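You operate a simulated robot arm through the tools that you are given. There is no shell and no other tool.

You run a simulated two-armed robot. Do the job below in one go: nothing can be reset, and whatever is moved stays where it is left.

JOB
Set the blue relief knob so that the display shows 350 kPa.
Fine: the pump is running. Free the lock first and lock it after. Then stop the pump and open the vent.

It is judged by the outcome, as a careful person would: the job done as asked, and still so three seconds after it is handed in. It fails if anything else is knocked over, pushed out of place, dropped, spilled or broken.

ROBOT AND FRAMES
Two 7-joint arms with fingered hands on one trunk that stands fixed in place. Base frame: the origin is at the foot of the trunk, x ahead of it, y to its left, z up. Readings come in mm, degrees, newtons and seconds.
The left shoulder is at [99, 128, 1086], the right one opposite. Each reaches about 1156 mm from its shoulder. Payload 5 kg a hand.
The TCP of each hand is the grasp point between the finger pads, 37 mm short of the fingertips. In the tool frame z runs along the fingers and y along their closing line. The gripper opens to 124 mm; its body begins 43 mm behind the TCP. The gripper is a hand of 3 fingers: y runs from the thumb to the fingers, the wrist lies at [-21, -116, -203] in the tool frame, and closing takes about 1.5 s.
Orientation is that of the tool frame in the base frame, as a unit quaternion [w, x, y, z]. With the fingers straight down and the wrist toward the robot, the tool's x, y and z point along [0, 1, 0], [1, 0, 0] and [0, 0, -1] of the base frame.

CONTROLS
- The arms move only by the tool move_arm. It takes "left_moves", "right_moves" or both (then of equal length, played together; a hand with none holds still); each is text: rows parted by semicolons, each of 6 numbers parted by spaces: the shift along the tool's x, y, z in units of 400 mm (1.0 is 400 mm), then the turn, a rotation vector about the tool's x, y, z in units of 90 degrees (1.0 is 90 degrees). In form: x y z rx ry rz; .... A call has 1 to 20 rows; each row is the pose to reach, as a shift and turn from the pose commanded when the call began, along the tool's axes at that moment. "left_fingers" and "right_fingers" are, for a hand that has rows, the closure in counts, from 0 (fully open) to 255 (shut), set as the call begins (left out, the last holds). A call with a number of a shift or a turn outside -1 to 1 is refused whole. Each row takes 0.2 s and may step no farther than 50 mm and 8.6 degrees from the row before; otherwise, or with a gripper value out of range, the whole call is refused. Where a pose cannot be reached the arm comes as near as it can. A force on the tool above 40 N (or 10 N above the force at the start of the call, whichever is more), or a blocked arm, ends the call early, and 0.2 s more pass. Each finger travels about 45 mm/s and halts on what it meets, pressing with about 30 N; the grip force reading is that of the motor and also rises with nothing between the fingers. The clock runs only during rows and for 0.2 s after the last one: add rows that repeat a pose to give the fingers time. It gives the time, the measured TCP pose, the force on the tool (base axes), the opening and the grip force at its end, in the units of the frame above (readings bear some noise), with the torque about the TCP (base axes, N m) and any sound that the robot's microphone picked up.
- Cameras (640 x 400 px; columns grow to the right, rows downward): "scene" is now at [265.4, 54.4, 1270.3]; the picture's right is [0.49, -0.87, 0.00], its down [-0.34, -0.19, -0.92] and it looks along [0.80, 0.45, -0.39] (base axes); focal length 226 px, centre (320, 200). "left" rides on the left gripper at [-72, -104, -154] in its tool frame; the picture's right is [-0.83, -0.26, 0.49], its down [0.51, -0.72, 0.47] and it looks along [0.23, 0.64, 0.73] (tool axes); focal length 243 px, centre (320, 200). "right" rides on the right gripper at [72, -104, -154] in its tool frame; the picture's right is [-0.83, 0.26, -0.49], its down [-0.51, -0.72, 0.47] and it looks along [-0.23, 0.64, 0.73] (tool axes); focal length 243 px, centre (320, 200). There is no depth. A picture from a camera that has moved, and an enlarged one, comes with that camera's place and axes in the base frame and with its lens. The place of the scene camera against the robot may be out by one fixed shift of up to 18 mm in any direction.
- capture(camera): a new picture of that camera. It takes no simulated time.
- move_column(by): moves the trunk up (or, below 0, down) by that many mm; the arms and the scene camera ride with it, the base frame stays. It gives what a move gives, with no picture.
- move_fingers(index, middle, thumb_bend, thumb_turn, hand): sets how far each is bent, from 0 (flat) to 1 (curled in); at 0.3 the hand is open as for a grip, at 0.7 the pads meet at the TCP. One left out holds its place. A second passes; each finger stops where it meets its share of the squeeze, and holds until it gets a number again. A gripper value or a shape takes the hand back. It gives what a move gives, with no picture; readings hold the bend of each and the force on the fingers (four entries, about 0 where the hand has none), thumb and palm. thumb_turn goes from beside the hand (0) to across from the fingers (1), as for a grip.
- set_grasp(shape, hand): the hand has 3 fingers and takes this shape, open, in about a second: jaw (thumb against the fingers, like two jaws); tri (thumb and two fingers); tip (a fingertip pinch); poke (one finger out to press); point (the index stretched); flat (the hand flat); cup (the hand cupped); fist (a fist). The gripper value then closes the fingers along that shape, each until it touches; the sizes above hold for jaw. It gives what a move gives, with no picture.
- head_to(pan, tilt): turns the head with the scene camera to pan (to the left, within 80 degrees either way) and tilt (down, from -29 to 69), counted from straight ahead of the robot (the tilt from the chest, where the trunk bows). It gives what a move gives.
- inspect(camera, box): a new picture of the part [left, top, right, bottom] of that camera's present view, enlarged. It takes no simulated time.
- sign_off(): hands the job in; it is judged then, once.

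Places have to be worked out from the pictures, the camera data and where the tool is seen. Open the grippers and draw the arms clear of the work before you hand the job in, unless the task says otherwise.

The tools are called after "Request:" as name(argument=value, ...) on one line, values as JSON. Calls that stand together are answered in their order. move_arm: Moves the arms, as the interface text tells. Its arguments: {"type":"object","properties":{"left_moves":{"type":"string"},"left_fingers":{"type":"number"},"right_moves":{"type":"string"},"right_fingers":{"type":"number"}},"required":[]} The other tools are called the same way: move_column (by) moves the trunk up or down; set_grasp (shape, hand) gives the hand a shape; move_fingers (index, middle, thumb_bend, thumb_turn, hand) moves the fingers one by one; head_to (pan, tilt) turns the head that bears the scene camera; capture (camera) takes a picture; inspect (camera, box) takes an enlarged picture of a part of a camera's view; sign_off () hands the job in.

At the start:

```text
time: 0.0
left_eef_pos: [398.3, 589.7, 1246.5]
left_tcp_rot: [0.0, 0.707, 0.707, -0.001]
left_contact_force: [-0.1, 0.3, 0.2]
left_moment: [-0.01, 0.01, 0.0]
left_grip_width: 123.8
left_grip_force: 0.0
left_shape: jaw
left_bend: [0.3, 0.3, 0.3, 0.98]
left_finger forces: [0.1, 0.1, 0.0, 0.0, 0.0, 0.0]
right_eef_pos: [762.2, -0.1, 1247.9]
right_tcp_rot: [0.0, 0.708, 0.707, 0.0]
right_contact_force: [-0.3, 1.3, 0.2]
right_moment: [-0.04, 0.0, 0.0]
right_grip_width: 123.6
right_grip_force: 0.1
right_shape: jaw
right_bend: [0.3, 0.3, 0.3, 0.98]
right_finger forces: [0.1, 0.1, 0.0, 0.1, 0.0, 0.0]
trunk travel left (down, up): [-275.0, 288.0]
head pan, tilt (commanded): [29.5, 22.8]
```

scene: 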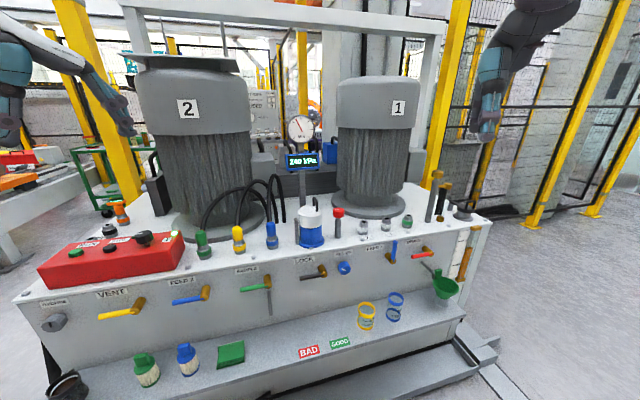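
right: 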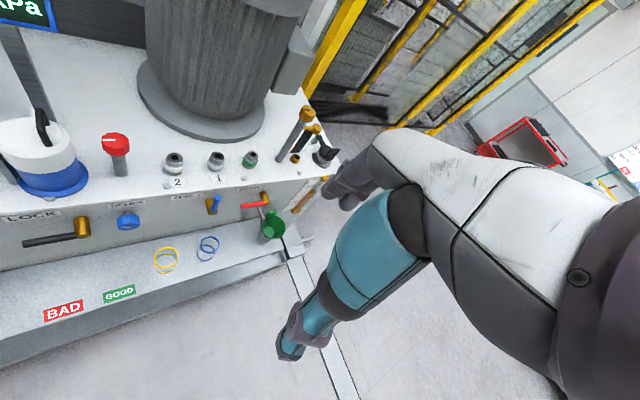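
left: 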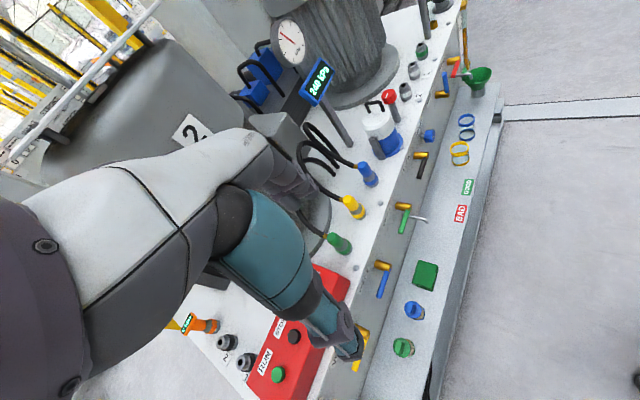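

I'll start by looking closer at the panel: the lock lever, the relief knob, the display, the red pump box and the vent.

Request:
inspect(camera="scene", box=[230, 220, 470, 370])

Request:
inspect(camera="scene", box=[20, 200, 260, 350])

Request:
inspect(camera="scene", box=[260, 100, 360, 180])

Request:
inspect(camera="left", box=[200, 230, 440, 400])

Request:
inspect(camera="right", box=[0, 180, 300, 330])

```text
2.67 times, centred on (350, 295) of scene
camera zoom: at [265.4, 54.4, 1270.3], right [0.49, -0.87, 0.0], down [-0.34, -0.19, -0.92], along [0.8, 0.45, -0.39], focal length 604 px, centre (240, -53)
```

zoom: 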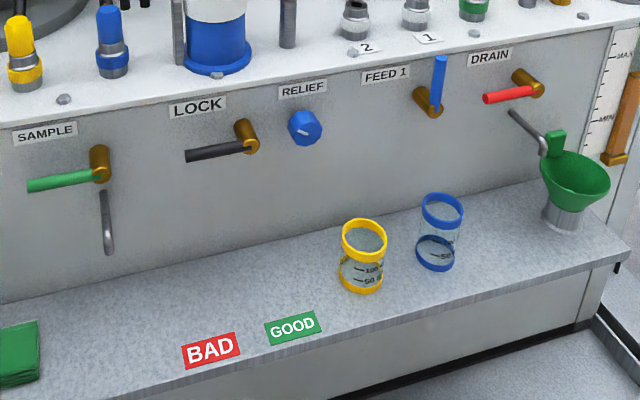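

```text
2.67 times, centred on (140, 275) of scene
camera zoom: at [265.4, 54.4, 1270.3], right [0.49, -0.87, 0.0], down [-0.34, -0.19, -0.92], along [0.8, 0.45, -0.39], focal length 604 px, centre (800, 0)
```

zoom: 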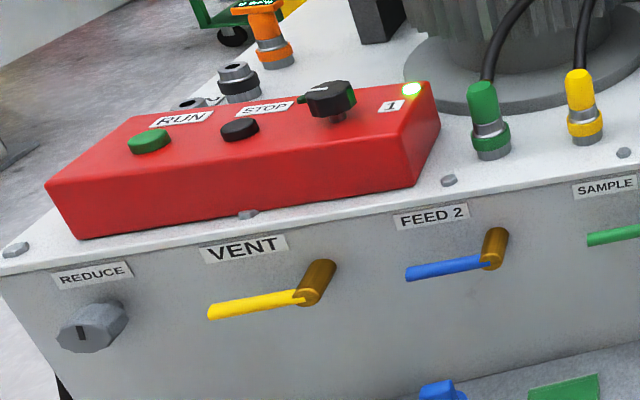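

```text
5.00 times, centred on (310, 140) of scene
camera zoom: at [265.4, 54.4, 1270.3], right [0.49, -0.87, 0.0], down [-0.34, -0.19, -0.92], along [0.8, 0.45, -0.39], focal length 1132 px, centre (370, 500)
```

zoom: 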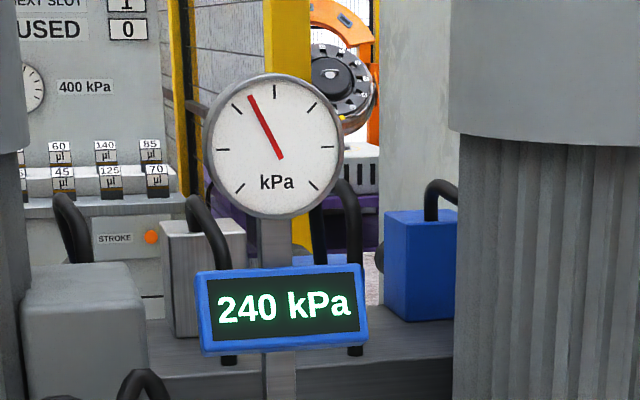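

```text
2.35 times, centred on (320, 315) of left
camera zoom: at [294.2, 517.3, 1398.1], right [-0.26, -0.83, -0.49], down [-0.72, 0.51, -0.47], along [0.64, 0.23, -0.73], focal length 571 px, centre (320, -71)
```

zoom: 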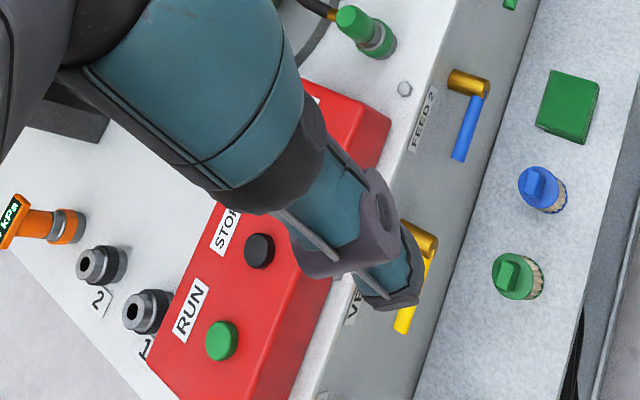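

```text
2.13 times, centred on (150, 255) of right
camera zoom: at [656.9, 72.3, 1401.4], right [0.26, -0.83, 0.49], down [-0.72, -0.51, -0.47], along [0.64, -0.23, -0.73], focal length 518 px, centre (683, 83)
```

zoom: 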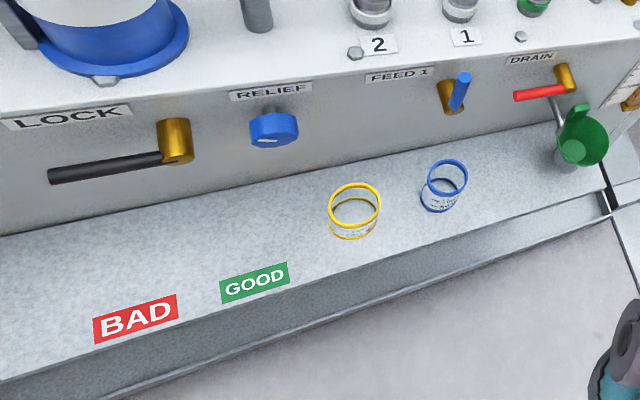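

The bench front is turned about 45° to the robot. I work out the relief knob at about [867, 287, 742], the lock pivot at [818, 352, 734] and the vent pivot at [422, 742, 731]. Next I zoom in on each control for fine detail.

Request:
inspect(camera="scene", box=[290, 245, 370, 295])

Request:
inspect(camera="scene", box=[80, 280, 160, 330])

Request:
inspect(camera="scene", box=[50, 220, 194, 310])

Request:
inspect(camera="scene", box=[160, 250, 290, 330])

Request:
inspect(camera="scene", box=[350, 220, 450, 280])

Request:
inspect(camera="right", box=[0, 190, 160, 290])

```text
8.00 times, centred on (330, 270) of scene
camera zoom: at [265.4, 54.4, 1270.3], right [0.49, -0.87, 0.0], down [-0.34, -0.19, -0.92], along [0.8, 0.45, -0.39], focal length 1811 px, centre (240, -360)
```

zoom: 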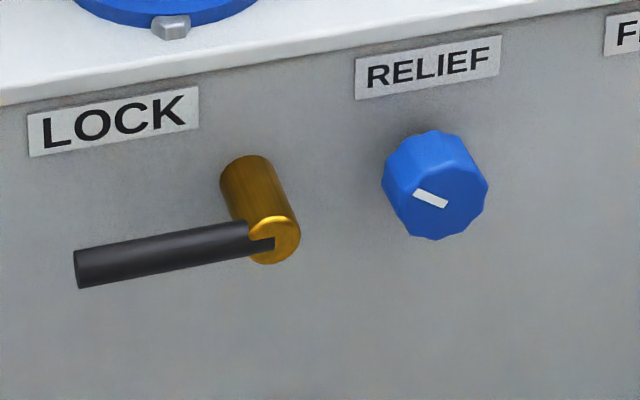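

```text
8.00 times, centred on (120, 305) of scene
camera zoom: at [265.4, 54.4, 1270.3], right [0.49, -0.87, 0.0], down [-0.34, -0.19, -0.92], along [0.8, 0.45, -0.39], focal length 1811 px, centre (1920, -640)
```

zoom: 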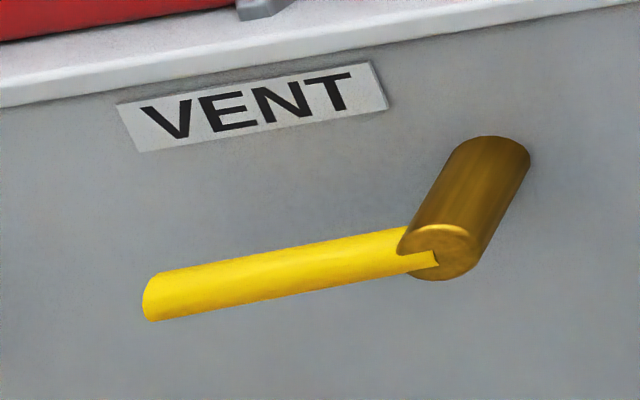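

```text
4.44 times, centred on (122, 265) of scene
camera zoom: at [265.4, 54.4, 1270.3], right [0.49, -0.87, 0.0], down [-0.34, -0.19, -0.92], along [0.8, 0.45, -0.39], focal length 1006 px, centre (1200, -89)
```

zoom: 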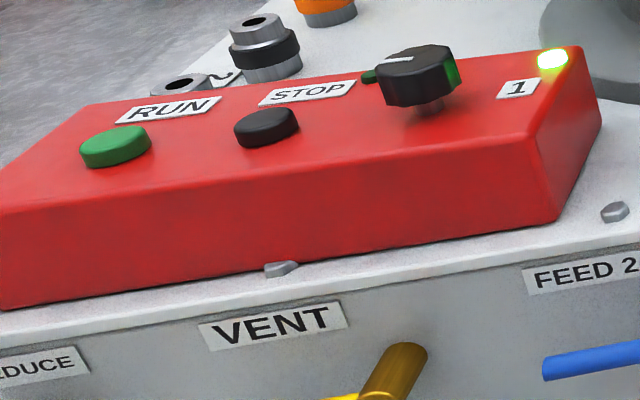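

```text
4.92 times, centred on (225, 290) of scene
camera zoom: at [265.4, 54.4, 1270.3], right [0.49, -0.87, 0.0], down [-0.34, -0.19, -0.92], along [0.8, 0.45, -0.39], focal length 1114 px, centre (788, -243)
```

zoom: 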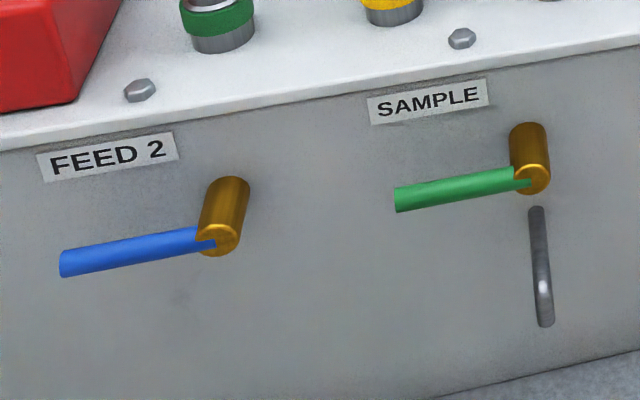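

```text
6.40 times, centred on (400, 250) of scene
camera zoom: at [265.4, 54.4, 1270.3], right [0.49, -0.87, 0.0], down [-0.34, -0.19, -0.92], along [0.8, 0.45, -0.39], focal length 1449 px, centre (-192, -120)
```

zoom: 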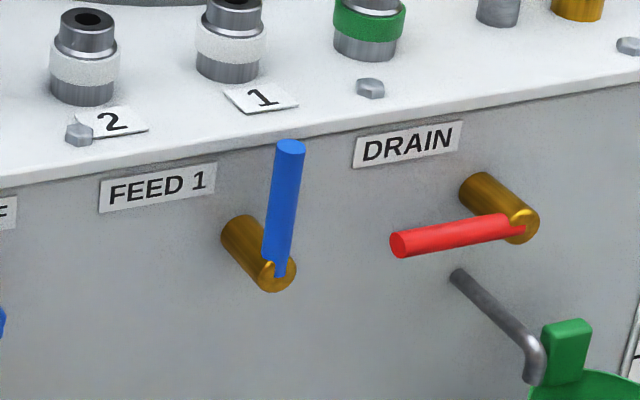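

```text
4.00 times, centred on (80, 240) of right
camera zoom: at [656.9, 72.3, 1401.4], right [0.26, -0.83, 0.49], down [-0.72, -0.51, -0.47], along [0.64, -0.23, -0.73], focal length 970 px, centre (1280, 40)
```

zoom: 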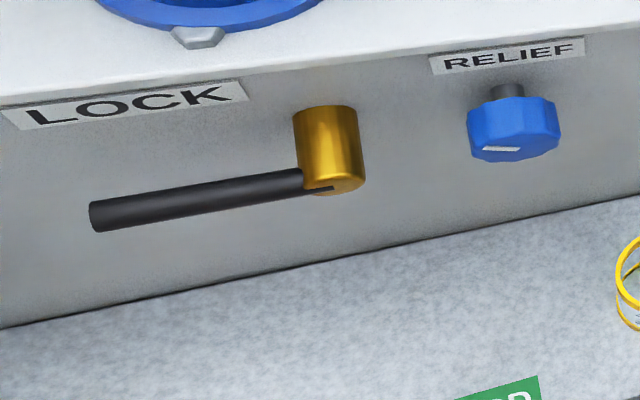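

The levers hang left when shut and stand up when open, as FEED 1 shows next to pump 1. STOP is at about [438, 844, 888]. I'll put the left hand in the poke shape and see where its fingertip ends up.

Request:
set_grasp(hand="left", shape="poke")

Request:
capture(camera="left")

Request:
inspect(camera="scene", box=[0, 0, 160, 160])

Request:
inspect(camera="scene", box=[420, 0, 640, 160])

```text
time: 0.9
left_eef_pos: [397.3, 588.4, 1246.0]
left_tcp_rot: [0.0, 0.707, 0.707, 0.0]
left_contact_force: [-0.4, -0.1, -0.2]
left_moment: [-0.04, 0.03, -0.01]
left_grip_width: 0.0
left_grip_force: 0.1
left_shape: poke
left_bend: [0.7, 0.7, 1.0, 1.0]
left_finger forces: [0.1, 0.0, 0.0, 0.0, 0.0, 0.0]
right_eef_pos: [761.5, 0.1, 1247.8]
right_tcp_rot: [0.0, 0.707, 0.707, 0.001]
right_contact_force: [-0.2, 0.4, -0.7]
right_moment: [-0.03, 0.01, 0.0]
right_grip_width: 123.7
right_grip_force: 0.1
right_shape: jaw
right_bend: [0.3, 0.3, 0.3, 0.98]
right_finger forces: [0.0, 0.0, 0.0, 0.0, 0.0, 0.1]
trunk travel left (down, up): [-275.0, 288.0]
head pan, tilt (commanded): [29.5, 22.8]
```

```text
taken
camera left: at [294.2, 517.3, 1398.1], right [-0.26, -0.83, -0.49], down [-0.72, 0.51, -0.47], along [0.64, 0.23, -0.73], focal length 243 px, centre (320, 200)
```

left: 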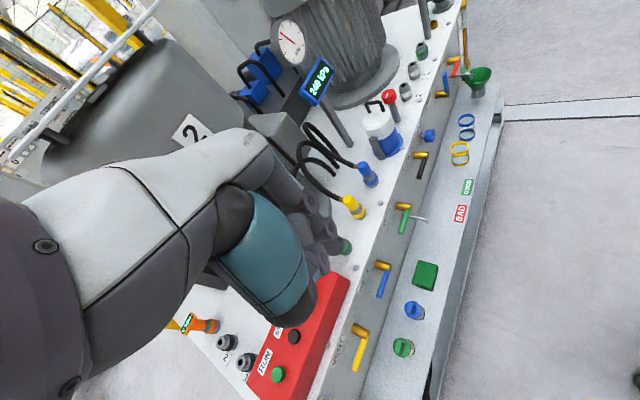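

```text
2.50 times, centred on (80, 80) of scene
camera zoom: at [265.4, 54.4, 1270.3], right [0.49, -0.87, 0.0], down [-0.34, -0.19, -0.92], along [0.8, 0.45, -0.39], focal length 566 px, centre (920, 500)
```

zoom: 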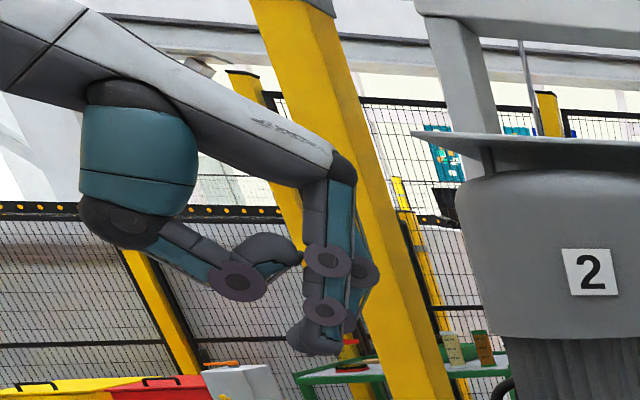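

```text
2.50 times, centred on (530, 80) of scene
camera zoom: at [265.4, 54.4, 1270.3], right [0.49, -0.87, 0.0], down [-0.34, -0.19, -0.92], along [0.8, 0.45, -0.39], focal length 566 px, centre (-205, 500)
```

zoom: 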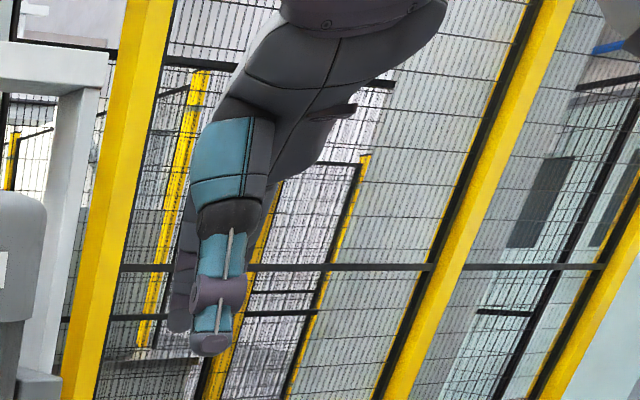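

The shelf is at about z = 520, so there is plenty of room under the controls. I'll bring the right hand round to point at the panel (fingers along [0.71, 0.71, 0], tool x up) in free space, well short of the bench.

Request:
move_arm(right_moves=".025 -.0129 .0621 -.0326 .0786 .0326; .05 -.0258 .1242 -.0652 .1572 .0652; .075 -.0388 .1863 -.0978 .2358 .0978; .1 -.0517 .2483 -.1303 .3143 .1303; .125 -.0646 .3104 -.1629 .3929 .1629; .15 -.0775 .3725 -.1955 .4715 .1955; .175 -.0904 .4346 -.2281 .5501 .2281; .2 -.1033 .4967 -.2607 .6287 .2607; .225 -.1163 .5588 -.2933 .7073 .2933; .25 -.1292 .6208 -.3258 .7858 .3258; .275 -.1421 .6829 -.3584 .8644 .3584; .3 -.155 .745 -.391 .943 .391; .3 -.155 .745 -.391 .943 .391")

Request:
capture(camera="scene")

Request:
capture(camera="right")

```text
time: 3.7
left_eef_pos: [399.4, 587.7, 1245.1]
left_tcp_rot: [-0.001, 0.707, 0.707, 0.0]
left_contact_force: [0.2, -0.4, 0.4]
left_moment: [0.03, 0.04, 0.01]
left_grip_width: 0.3
left_grip_force: 0.0
left_shape: poke
left_bend: [0.7, 0.7, 1.0, 1.0]
left_finger forces: [0.0, 0.1, 0.1, 0.1, 0.0, 0.0]
right_eef_pos: [700.4, 116.9, 951.7]
right_tcp_rot: [-0.27, 0.653, 0.269, 0.655]
right_contact_force: [0.2, -0.5, -1.1]
right_moment: [0.02, -0.02, 0.04]
right_grip_width: 124.4
right_grip_force: 0.1
right_shape: jaw
right_bend: [0.3, 0.3, 0.3, 0.97]
right_finger forces: [0.0, 0.0, 0.1, 0.0, 0.0, 0.1]
trunk travel left (down, up): [-275.0, 288.0]
head pan, tilt (commanded): [29.5, 22.8]
```

```text
taken
camera scene: at [266.8, 52.4, 1270.0], right [0.49, -0.87, 0.0], down [-0.34, -0.19, -0.92], along [0.8, 0.45, -0.39], focal length 226 px, centre (320, 200)
```

scene: 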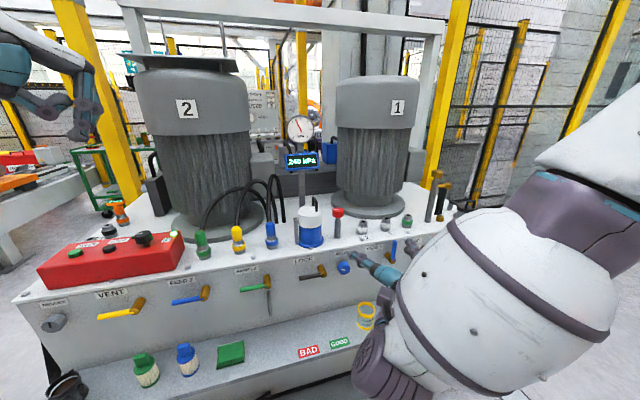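

```text
taken
camera right: at [517.1, 81.5, 1023.0], right [-0.16, -0.53, -0.83], down [-0.18, 0.84, -0.51], along [0.97, 0.06, -0.23], focal length 243 px, centre (320, 200)
```

right: 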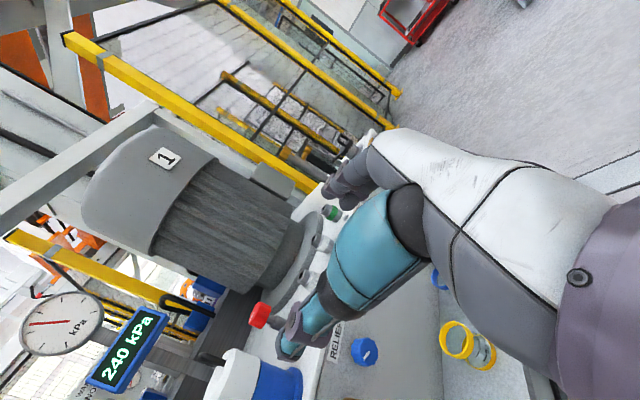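

The move went cleanly and the tool axes are now x up, y along the panel to the right, z into the panel. I'll close the right hand into a solid pinch and bring it to a staging place low and left of the lock pivot, still about 90 mm short of the handle.

Request:
move_arm(right_moves="-.0655 -.0356 0 0 0 0; -.131 -.0712 .0 0 0 0; -.1965 -.1069 .0 0 0 0; -.262 -.1425 .0 0 0 0; -.3275 -.1781 .05 0 0 0; -.393 -.2138 .1 0 0 0; -.4585 -.2494 .15 0 0 0; -.524 -.285 .2 0 0 0; -.59 -.32 .25 0 0 0; -.65 -.3506 .3 0 0 0; -.65 -.3506 .35 0 0 0; -.65 -.3506 .35 0 0 0", right_fingers=255)

Request:
capture(camera="scene")

Request:
capture(camera="right")

Request:
inspect(camera="left", box=[360, 80, 520, 180])

```text
time: 6.3
left_eef_pos: [398.1, 590.2, 1244.9]
left_tcp_rot: [0.0, 0.707, 0.707, 0.0]
left_contact_force: [1.2, -1.1, 0.4]
left_moment: [-0.03, 0.0, -0.01]
left_grip_width: 0.3
left_grip_force: 0.1
left_shape: poke
left_bend: [0.7, 0.7, 1.0, 1.0]
left_finger forces: [0.0, 0.0, 0.1, 0.0, 0.0, 0.0]
right_eef_pos: [708.2, 290.7, 715.7]
right_tcp_rot: [-0.263, 0.667, 0.26, 0.647]
right_contact_force: [0.3, 1.1, -0.1]
right_moment: [0.01, -0.01, -0.04]
right_grip_width: 0.0
right_grip_force: 29.9
right_shape: jaw
right_bend: [0.7, 0.7, 0.56, 1.0]
right_finger forces: [0.0, 0.0, 0.1, 0.0, 0.0, 0.0]
right hand out of reach, approached as far as the arm can: row 8, 9, 10, 11, 12
trunk travel left (down, up): [-275.0, 288.0]
head pan, tilt (commanded): [29.5, 22.8]
```

```text
taken
camera scene: at [265.3, 54.3, 1270.3], right [0.49, -0.87, 0.0], down [-0.34, -0.19, -0.92], along [0.8, 0.45, -0.39], focal length 226 px, centre (320, 200)
```

scene: 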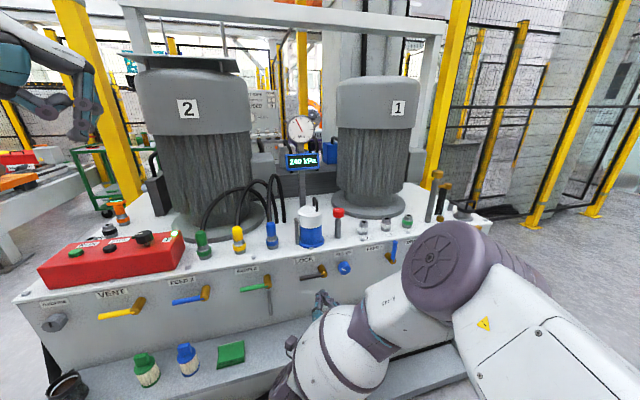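

```text
taken
camera right: at [527.4, 260.4, 792.3], right [-0.2, -0.53, -0.82], down [-0.17, 0.84, -0.51], along [0.97, 0.04, -0.26], focal length 243 px, centre (320, 200)
```

right: 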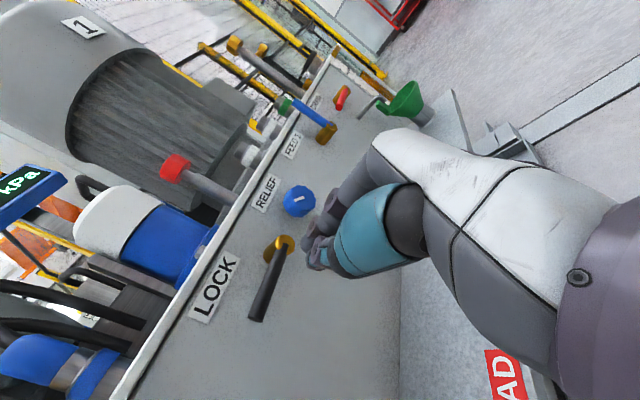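

```text
4.00 times, centred on (440, 130) of left
camera zoom: at [294.1, 517.1, 1398.2], right [-0.26, -0.83, -0.49], down [-0.72, 0.51, -0.47], along [0.64, 0.23, -0.73], focal length 970 px, centre (-160, 480)
```

zoom: 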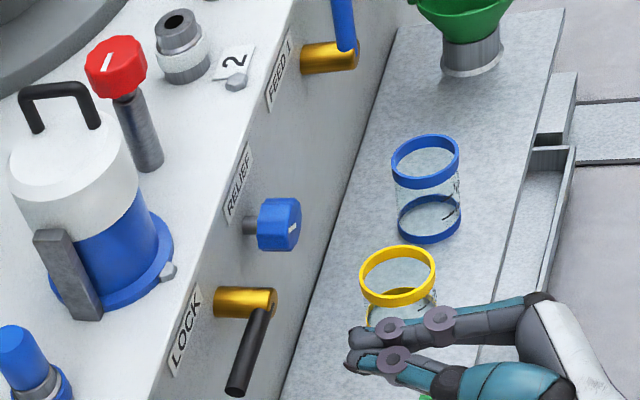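

The lock and knob are clearly seen from the left camera, but the arm runs out of travel this low. I'll back out and up, then lower the trunk so the shoulder sits nearer the panel's height.

Request:
move_arm(right_moves=".05 .02 -.08 0 0 0; .13 .04 -.16 0 0 0; .22 .06 -.24 0 0 0; .32 .08 -.3 0 0 0; .42 .1 -.3 0 0 0; .52 .12 -.3 0 0 0; .6 .14 -.3 0 0 0; .65 .15 -.3 0 0 0; .65 .15 -.3 0 0 0")

Request:
capture(camera="scene")

```text
time: 8.3
left_eef_pos: [398.5, 589.6, 1244.3]
left_tcp_rot: [0.0, 0.707, 0.708, 0.001]
left_contact_force: [-0.1, 0.1, 0.0]
left_moment: [-0.01, -0.01, 0.02]
left_grip_width: 0.0
left_grip_force: 0.0
left_shape: poke
left_bend: [0.7, 0.7, 1.0, 1.0]
left_finger forces: [0.0, 0.0, 0.1, 0.0, 0.0, 0.0]
right_eef_pos: [662.1, 165.9, 975.3]
right_tcp_rot: [-0.271, 0.653, 0.271, 0.653]
right_contact_force: [0.1, -0.1, -0.2]
right_moment: [0.02, -0.01, 0.01]
right_grip_width: 0.0
right_grip_force: 30.3
right_shape: jaw
right_bend: [0.7, 0.7, 0.56, 1.0]
right_finger forces: [0.0, 0.1, 0.1, 0.1, 0.0, 0.1]
right hand out of reach, approached as far as the arm can: row 1
trunk travel left (down, up): [-275.0, 288.0]
head pan, tilt (commanded): [29.5, 22.8]
```

```text
taken
camera scene: at [265.6, 54.6, 1270.2], right [0.49, -0.87, 0.0], down [-0.34, -0.19, -0.92], along [0.8, 0.45, -0.39], focal length 226 px, centre (320, 200)
```

scene: 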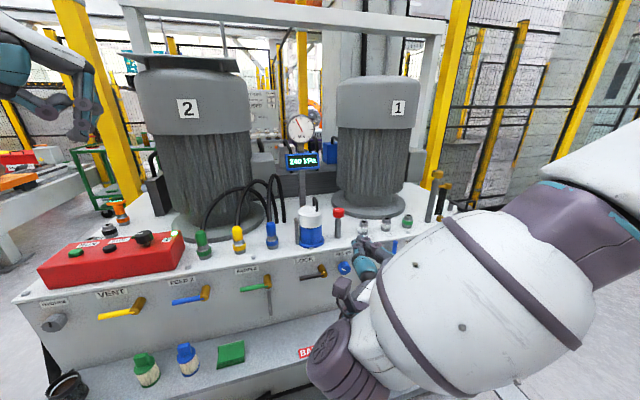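

The right hand is clear at z = 975. I'll lower the trunk by 200 mm.

Request:
move_column(by=-200)

Request:
capture(camera="scene")

Request:
capture(camera="left")

Request:
capture(camera="right")

```text
time: 10.5
left_eef_pos: [398.6, 589.3, 1046.6]
left_tcp_rot: [0.0, 0.707, 0.707, 0.001]
left_contact_force: [-0.8, 0.1, 0.3]
left_moment: [-0.01, -0.01, 0.0]
left_grip_width: 0.0
left_grip_force: 0.0
left_shape: poke
left_bend: [0.7, 0.7, 1.0, 1.0]
left_finger forces: [0.1, 0.1, 0.0, 0.0, 0.0, 0.1]
right_eef_pos: [663.8, 164.7, 778.3]
right_tcp_rot: [-0.271, 0.654, 0.27, 0.653]
right_contact_force: [0.5, 0.4, -0.6]
right_moment: [0.04, -0.02, 0.02]
right_grip_width: 0.0
right_grip_force: 30.2
right_shape: jaw
right_bend: [0.7, 0.7, 0.56, 1.0]
right_finger forces: [0.1, 0.1, 0.0, 0.0, 0.0, 0.1]
trunk travel left (down, up): [-75.0, 488.0]
head pan, tilt (commanded): [29.5, 22.8]
```

```text
taken
camera scene: at [337.9, 54.3, 1040.8], right [0.49, -0.87, 0.0], down [-0.34, -0.19, -0.92], along [0.8, 0.45, -0.39], focal length 226 px, centre (320, 200)
```

scene: 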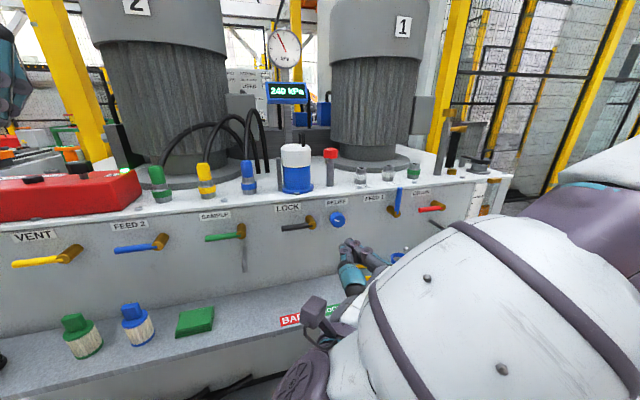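

```text
taken
camera left: at [293.4, 517.2, 1198.5], right [-0.26, -0.83, -0.49], down [-0.72, 0.51, -0.47], along [0.64, 0.23, -0.73], focal length 243 px, centre (320, 200)
```

left: 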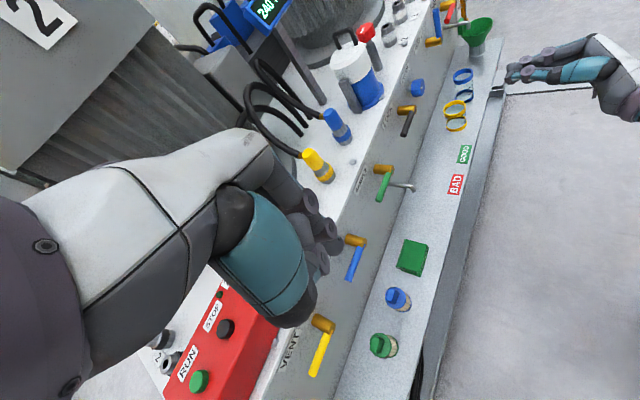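

```text
taken
camera right: at [480.5, 129.4, 849.8], right [-0.16, -0.53, -0.83], down [-0.18, 0.84, -0.51], along [0.97, 0.06, -0.23], focal length 243 px, centre (320, 200)
```

right: 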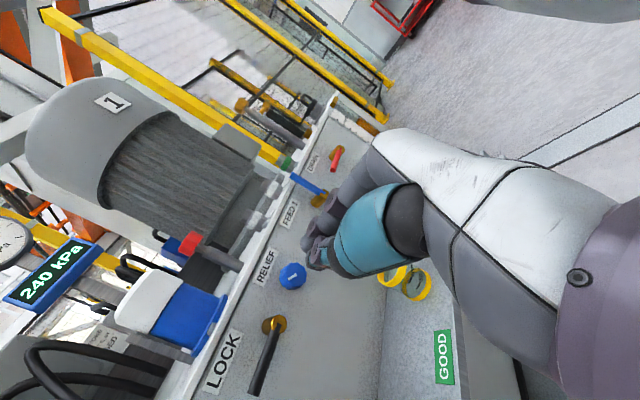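

The trunk is down and the hands and camera all rode along freely. I'll zoom in from the three cameras to refine where the lock handle and knob are.

Request:
inspect(camera="left", box=[360, 50, 520, 150])

Request:
inspect(camera="right", box=[200, 230, 360, 400])

Request:
inspect(camera="scene", box=[260, 180, 420, 280])

```text
4.00 times, centred on (440, 100) of left
camera zoom: at [293.4, 517.2, 1198.5], right [-0.26, -0.83, -0.49], down [-0.72, 0.51, -0.47], along [0.64, 0.23, -0.73], focal length 970 px, centre (-160, 600)
```

zoom: 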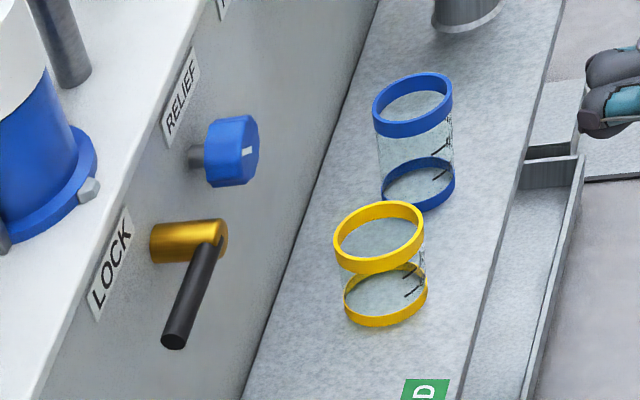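

```text
2.35 times, centred on (280, 315) of right
camera zoom: at [480.5, 129.4, 849.8], right [-0.16, -0.53, -0.83], down [-0.18, 0.84, -0.51], along [0.97, 0.06, -0.23], focal length 571 px, centre (414, -71)
```

zoom: 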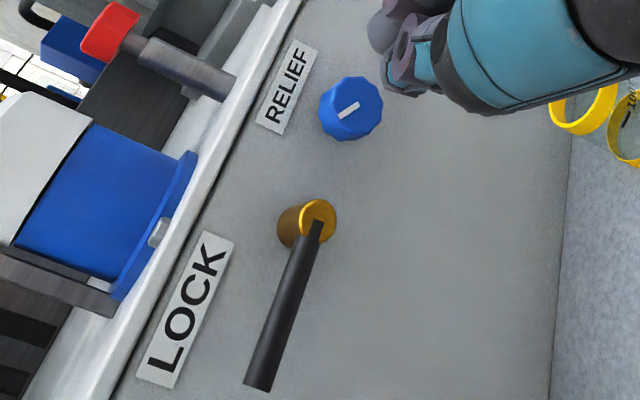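

```text
4.00 times, centred on (340, 230) of scene
camera zoom: at [337.9, 54.3, 1040.8], right [0.49, -0.87, 0.0], down [-0.34, -0.19, -0.92], along [0.8, 0.45, -0.39], focal length 905 px, centre (240, 80)
```

zoom: 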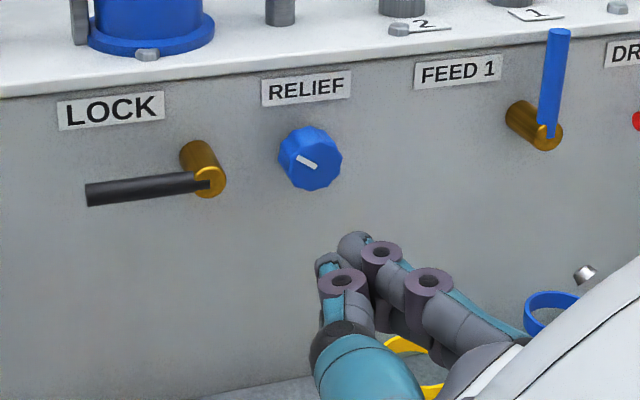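

Triangulating from both hand cameras, the lock pivot end is at about [806, 337, 725], the handle tip at [747, 400, 725] and the knob front at [862, 287, 727]. The panel face lies about 40 mm behind them. I'll move the pinched right hand to a stage below and in front of the lock handle.

Request:
move_arm(right_moves="-.041 -.034 .056 0 0 0; -.082 -.068 .112 0 0 0; -.1225 -.101 .168 0 0 0; -.163 -.135 .224 0 0 0; -.204 -.169 .28 0 0 0; -.245 -.2025 .335 0 0 0; -.245 -.2025 .335 0 0 0")

Request:
inspect(camera="left", box=[360, 60, 520, 160])

Request:
inspect(camera="scene", box=[220, 180, 420, 305])

Request:
capture(camera="right")

```text
time: 12.1
left_eef_pos: [398.5, 589.6, 1044.3]
left_tcp_rot: [0.0, 0.707, 0.708, 0.0]
left_contact_force: [-0.2, 0.5, 0.1]
left_moment: [0.01, 0.01, 0.02]
left_grip_width: 0.1
left_grip_force: 0.1
left_shape: poke
left_bend: [0.7, 0.7, 1.0, 1.0]
left_finger forces: [0.1, 0.1, 0.1, 0.0, 0.0, 0.1]
right_eef_pos: [703.2, 318.9, 677.6]
right_tcp_rot: [-0.271, 0.653, 0.27, 0.653]
right_contact_force: [-0.4, 0.1, -0.1]
right_moment: [-0.03, -0.02, 0.0]
right_grip_width: 0.1
right_grip_force: 29.8
right_shape: jaw
right_bend: [0.7, 0.7, 0.56, 1.0]
right_finger forces: [0.1, 0.0, 0.0, 0.0, 0.0, 0.0]
trunk travel left (down, up): [-75.0, 488.0]
head pan, tilt (commanded): [29.5, 22.8]
```

```text
4.00 times, centred on (440, 110) of left
camera zoom: at [293.8, 517.2, 1198.4], right [-0.26, -0.83, -0.49], down [-0.72, 0.51, -0.47], along [0.64, 0.23, -0.73], focal length 970 px, centre (-160, 560)
```

zoom: 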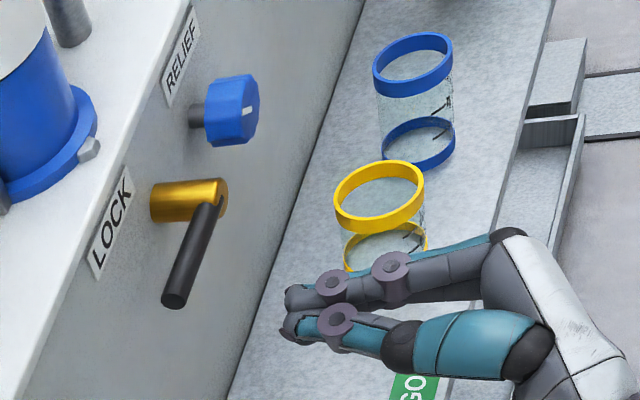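

```text
3.20 times, centred on (320, 242) of scene
camera zoom: at [338.1, 54.3, 1040.7], right [0.49, -0.87, 0.0], down [-0.34, -0.19, -0.92], along [0.8, 0.45, -0.39], focal length 724 px, centre (320, 64)
```

zoom: 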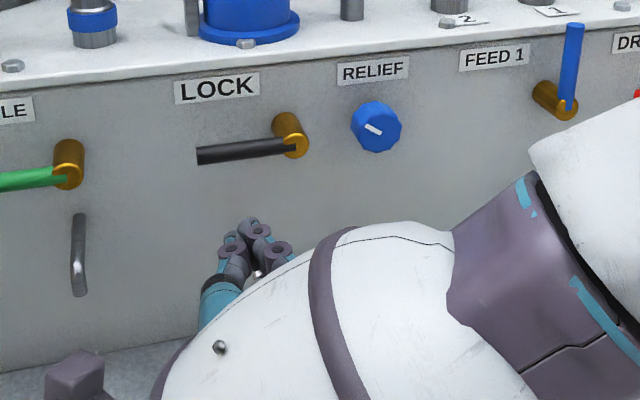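

```text
taken
camera right: at [519.7, 283.0, 750.4], right [-0.16, -0.53, -0.83], down [-0.18, 0.84, -0.51], along [0.97, 0.06, -0.23], focal length 243 px, centre (320, 200)
```

right: 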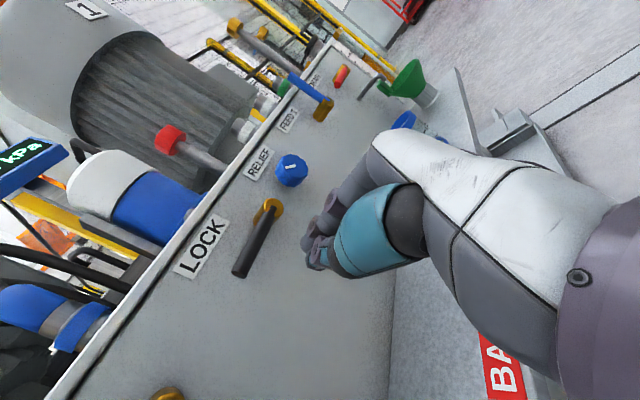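

The staging matches the prediction well: the fingertips show exactly where computed. I now slide the tips in under the handle (67 mm forward), then check before lifting.

Request:
move_arm(right_moves="0 0 .06 0 0 0; 0 0 .12 0 0 0; 0 0 .168 0 0 0; 0 0 .168 0 0 0")

Request:
inspect(camera="left", box=[360, 60, 520, 160])

Request:
inspect(camera="scene", box=[220, 180, 420, 305])

```text
time: 13.1
left_eef_pos: [398.5, 589.3, 1045.1]
left_tcp_rot: [0.0, 0.707, 0.707, 0.0]
left_contact_force: [-0.8, 0.2, -0.4]
left_moment: [0.0, 0.0, -0.01]
left_grip_width: 0.1
left_grip_force: 0.1
left_shape: poke
left_bend: [0.7, 0.7, 1.0, 1.0]
left_finger forces: [0.1, 0.1, 0.0, 0.0, 0.0, 0.0]
right_eef_pos: [749.2, 366.1, 679.5]
right_tcp_rot: [-0.271, 0.653, 0.271, 0.653]
right_contact_force: [0.7, -0.2, 0.3]
right_moment: [-0.02, -0.01, 0.0]
right_grip_width: 0.0
right_grip_force: 30.1
right_shape: jaw
right_bend: [0.7, 0.7, 0.56, 1.0]
right_finger forces: [0.0, 0.0, 0.1, 0.1, 0.0, 0.0]
trunk travel left (down, up): [-75.0, 488.0]
head pan, tilt (commanded): [29.5, 22.8]
```

```text
4.00 times, centred on (440, 110) of left
camera zoom: at [294.1, 517.3, 1198.2], right [-0.26, -0.83, -0.49], down [-0.72, 0.51, -0.47], along [0.64, 0.23, -0.73], focal length 970 px, centre (-160, 560)
```

zoom: 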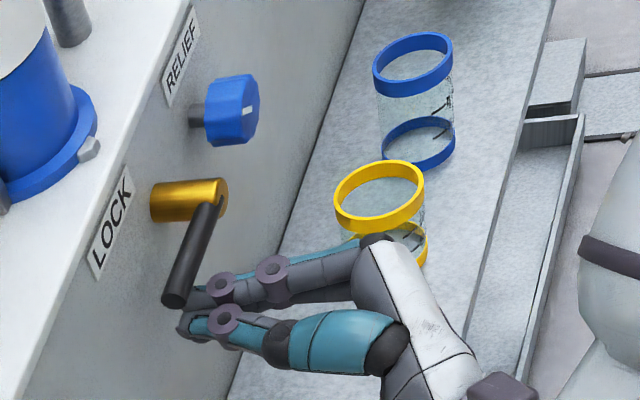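

```text
3.20 times, centred on (320, 242) of scene
camera zoom: at [338.3, 54.4, 1040.6], right [0.49, -0.87, 0.0], down [-0.34, -0.19, -0.92], along [0.8, 0.45, -0.39], focal length 724 px, centre (320, 64)
```

zoom: 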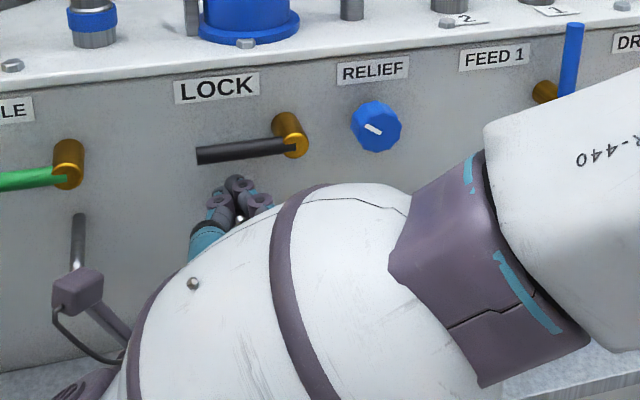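

The tips sit under the handle with no contact force. Now I lift along the arc about the pivot, up to about 60° first.

Request:
move_arm(right_moves=".026 .0025 0 0 0 0; .044 .004 0 0 0 0; .0633 -.0015 0 0 0 0; .0825 -.007 0 0 0 0; .1035 -.0084 0 0 0 0; .1245 -.0098 0 0 0 0; .145 -.006 0 0 0 0; .1658 -.0015 0 0 0 0; .185 .0075 0 0 0 0; .2038 .0173 0 0 0 0")

Request:
inspect(camera="left", box=[360, 60, 520, 160])

Request:
inspect(camera="scene", box=[220, 180, 420, 305])

```text
time: 15.3
left_eef_pos: [398.5, 589.3, 1045.8]
left_tcp_rot: [0.0, 0.706, 0.708, 0.0]
left_contact_force: [0.1, -0.7, -0.1]
left_moment: [0.0, 0.05, 0.02]
left_grip_width: 0.0
left_grip_force: 0.0
left_shape: poke
left_bend: [0.7, 0.7, 1.0, 1.0]
left_finger forces: [0.1, 0.0, 0.0, 0.0, 0.0, 0.1]
right_eef_pos: [754.9, 359.5, 760.7]
right_tcp_rot: [-0.27, 0.654, 0.271, 0.653]
right_contact_force: [-0.6, 0.6, -0.1]
right_moment: [0.01, -0.01, 0.01]
right_grip_width: 0.0
right_grip_force: 29.8
right_shape: jaw
right_bend: [0.7, 0.7, 0.56, 1.0]
right_finger forces: [0.0, 0.0, 0.1, 0.0, 0.1, 0.0]
trunk travel left (down, up): [-75.0, 488.0]
head pan, tilt (commanded): [29.5, 22.8]
```

```text
4.00 times, centred on (440, 110) of left
camera zoom: at [294.1, 517.3, 1198.2], right [-0.26, -0.83, -0.49], down [-0.72, 0.51, -0.47], along [0.64, 0.23, -0.73], focal length 970 px, centre (-160, 560)
```

zoom: 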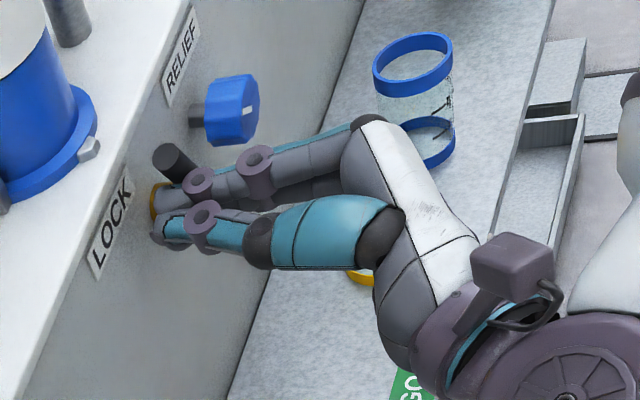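

```text
3.20 times, centred on (320, 242) of scene
camera zoom: at [338.3, 54.4, 1040.6], right [0.49, -0.87, 0.0], down [-0.34, -0.19, -0.92], along [0.8, 0.45, -0.39], focal length 724 px, centre (320, 64)
```

zoom: 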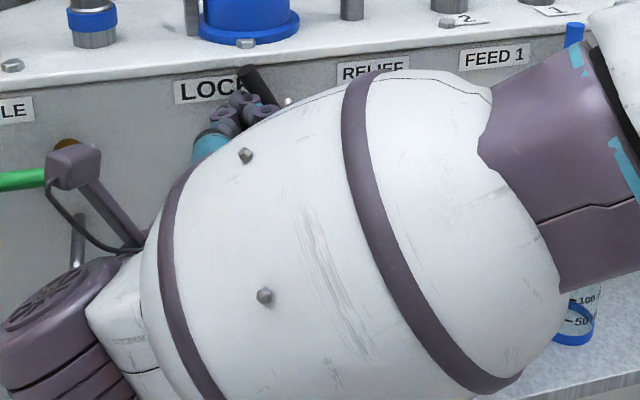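

The handle is following and stands at about 60°. I carry on along the arc to upright, gently up to its stop.

Request:
move_arm(right_moves=".0158 .012 0 0 0 0; .0315 .028 0 0 0 0; .0435 .0435 0 0 0 0; .055 .063 0 0 0 0; .055 .07 0 0 0 0; .055 .0775 0 0 0 0")

Request:
inspect(camera="left", box=[360, 60, 520, 160])

Request:
inspect(camera="scene", box=[220, 180, 420, 305])

Request:
capture(camera="right")

```text
time: 16.7
left_eef_pos: [396.3, 588.8, 1045.1]
left_tcp_rot: [0.001, 0.708, 0.707, 0.0]
left_contact_force: [-0.4, 0.3, -0.4]
left_moment: [-0.03, -0.04, -0.03]
left_grip_width: 0.0
left_grip_force: 0.1
left_shape: poke
left_bend: [0.7, 0.7, 1.0, 1.0]
left_finger forces: [0.1, 0.0, 0.0, 0.0, 0.2, 0.0]
right_eef_pos: [773.0, 338.3, 781.7]
right_tcp_rot: [-0.27, 0.654, 0.273, 0.652]
right_contact_force: [-19.0, 6.0, -1.1]
right_moment: [0.02, 0.25, 0.24]
right_grip_width: 0.1
right_grip_force: 29.9
right_shape: jaw
right_bend: [0.7, 0.7, 0.56, 1.0]
right_finger forces: [0.0, 15.6, 0.0, 0.0, 0.0, 0.0]
trunk travel left (down, up): [-75.0, 488.0]
head pan, tilt (commanded): [29.5, 22.8]
```

```text
4.00 times, centred on (440, 110) of left
camera zoom: at [292.6, 518.0, 1198.3], right [-0.26, -0.83, -0.49], down [-0.72, 0.51, -0.47], along [0.64, 0.23, -0.73], focal length 970 px, centre (-160, 560)
```

zoom: 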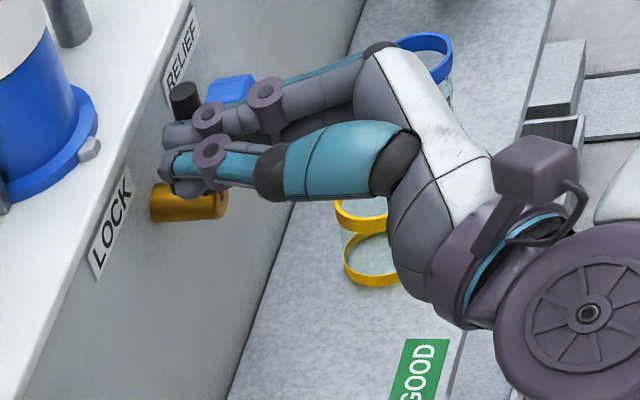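

```text
3.20 times, centred on (320, 242) of scene
camera zoom: at [337.0, 55.0, 1041.1], right [0.49, -0.87, 0.0], down [-0.34, -0.19, -0.92], along [0.8, 0.45, -0.39], focal length 724 px, centre (320, 64)
```

zoom: 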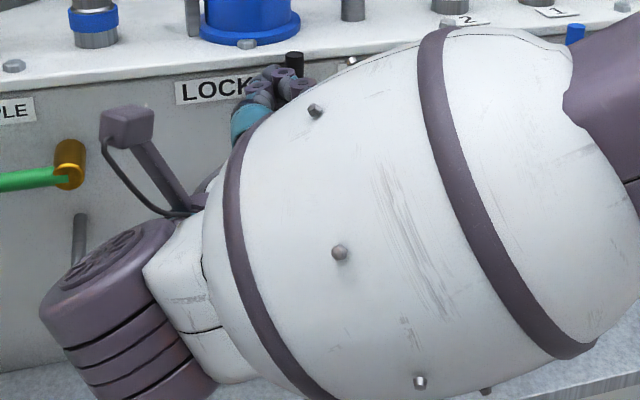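

```text
taken
camera right: at [590.0, 302.1, 854.7], right [-0.16, -0.54, -0.83], down [-0.18, 0.84, -0.51], along [0.97, 0.07, -0.23], focal length 243 px, centre (320, 200)
```

right: 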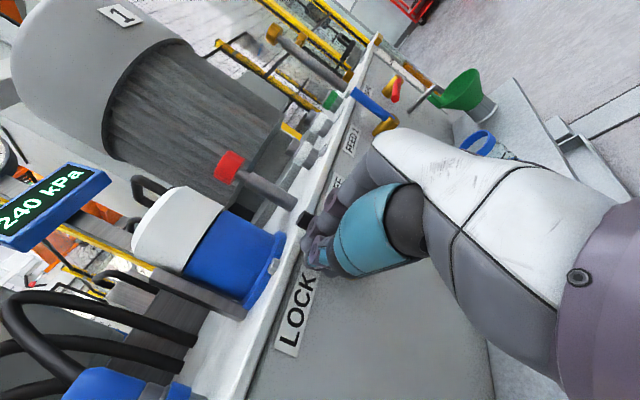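

The handle is upright and the hand now feels about 20 N, so it is at its stop. I ease off to the left and draw back to check it.

Request:
move_arm(right_moves="0 -.03 0 0 0 0; 0 -.05 -.03 0 0 0; 0 -.05 -.1 0 0 0; 0 -.05 -.18 0 0 0; -.05 -.05 -.26 0 0 0; -.1 -.05 -.3 0 0 0; -.1 -.05 -.3 0 0 0")

Request:
inspect(camera="left", box=[360, 60, 520, 160])

Request:
inspect(camera="scene", box=[220, 60, 420, 280])

Request:
capture(camera="right")

```text
time: 18.3
left_eef_pos: [398.0, 589.8, 1045.5]
left_tcp_rot: [0.0, 0.707, 0.707, 0.0]
left_contact_force: [-0.4, 0.0, 0.0]
left_moment: [0.02, -0.02, -0.02]
left_grip_width: 0.1
left_grip_force: 0.0
left_shape: poke
left_bend: [0.7, 0.7, 1.0, 1.0]
left_finger forces: [0.0, 0.0, 0.0, 0.1, 0.0, 0.0]
right_eef_pos: [677.5, 268.1, 740.2]
right_tcp_rot: [-0.271, 0.653, 0.27, 0.653]
right_contact_force: [0.1, 0.3, 0.4]
right_moment: [-0.04, 0.03, 0.0]
right_grip_width: 0.0
right_grip_force: 30.4
right_shape: jaw
right_bend: [0.7, 0.7, 0.57, 1.0]
right_finger forces: [0.1, 0.0, 0.1, 0.0, 0.0, 0.0]
trunk travel left (down, up): [-75.0, 488.0]
head pan, tilt (commanded): [29.5, 22.8]
```

```text
4.00 times, centred on (440, 110) of left
camera zoom: at [294.1, 517.2, 1198.2], right [-0.26, -0.83, -0.49], down [-0.72, 0.51, -0.47], along [0.64, 0.23, -0.73], focal length 970 px, centre (-160, 560)
```

zoom: 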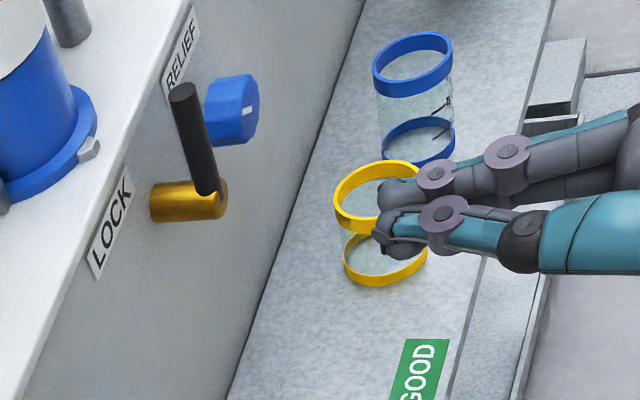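

```text
1.82 times, centred on (320, 170) of scene
camera zoom: at [338.3, 54.3, 1040.7], right [0.49, -0.87, 0.0], down [-0.34, -0.19, -0.92], along [0.8, 0.45, -0.39], focal length 412 px, centre (320, 254)
```

zoom: 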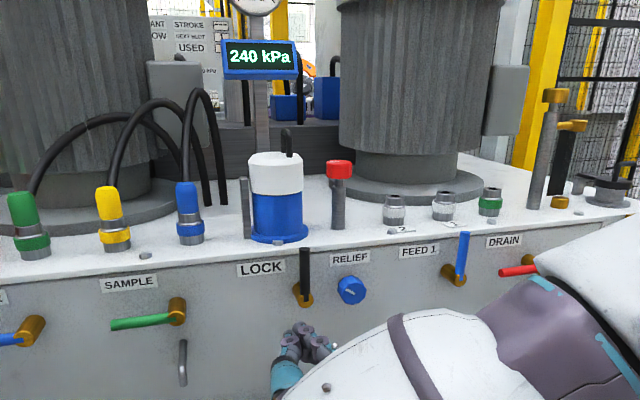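

```text
taken
camera right: at [493.8, 232.5, 812.7], right [-0.16, -0.53, -0.83], down [-0.18, 0.84, -0.51], along [0.97, 0.06, -0.23], focal length 243 px, centre (320, 200)
```

right: 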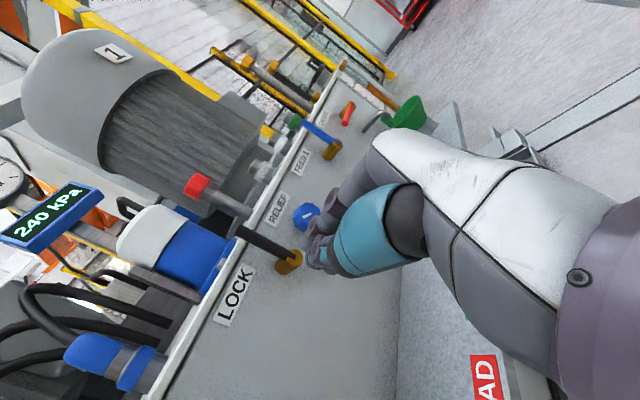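

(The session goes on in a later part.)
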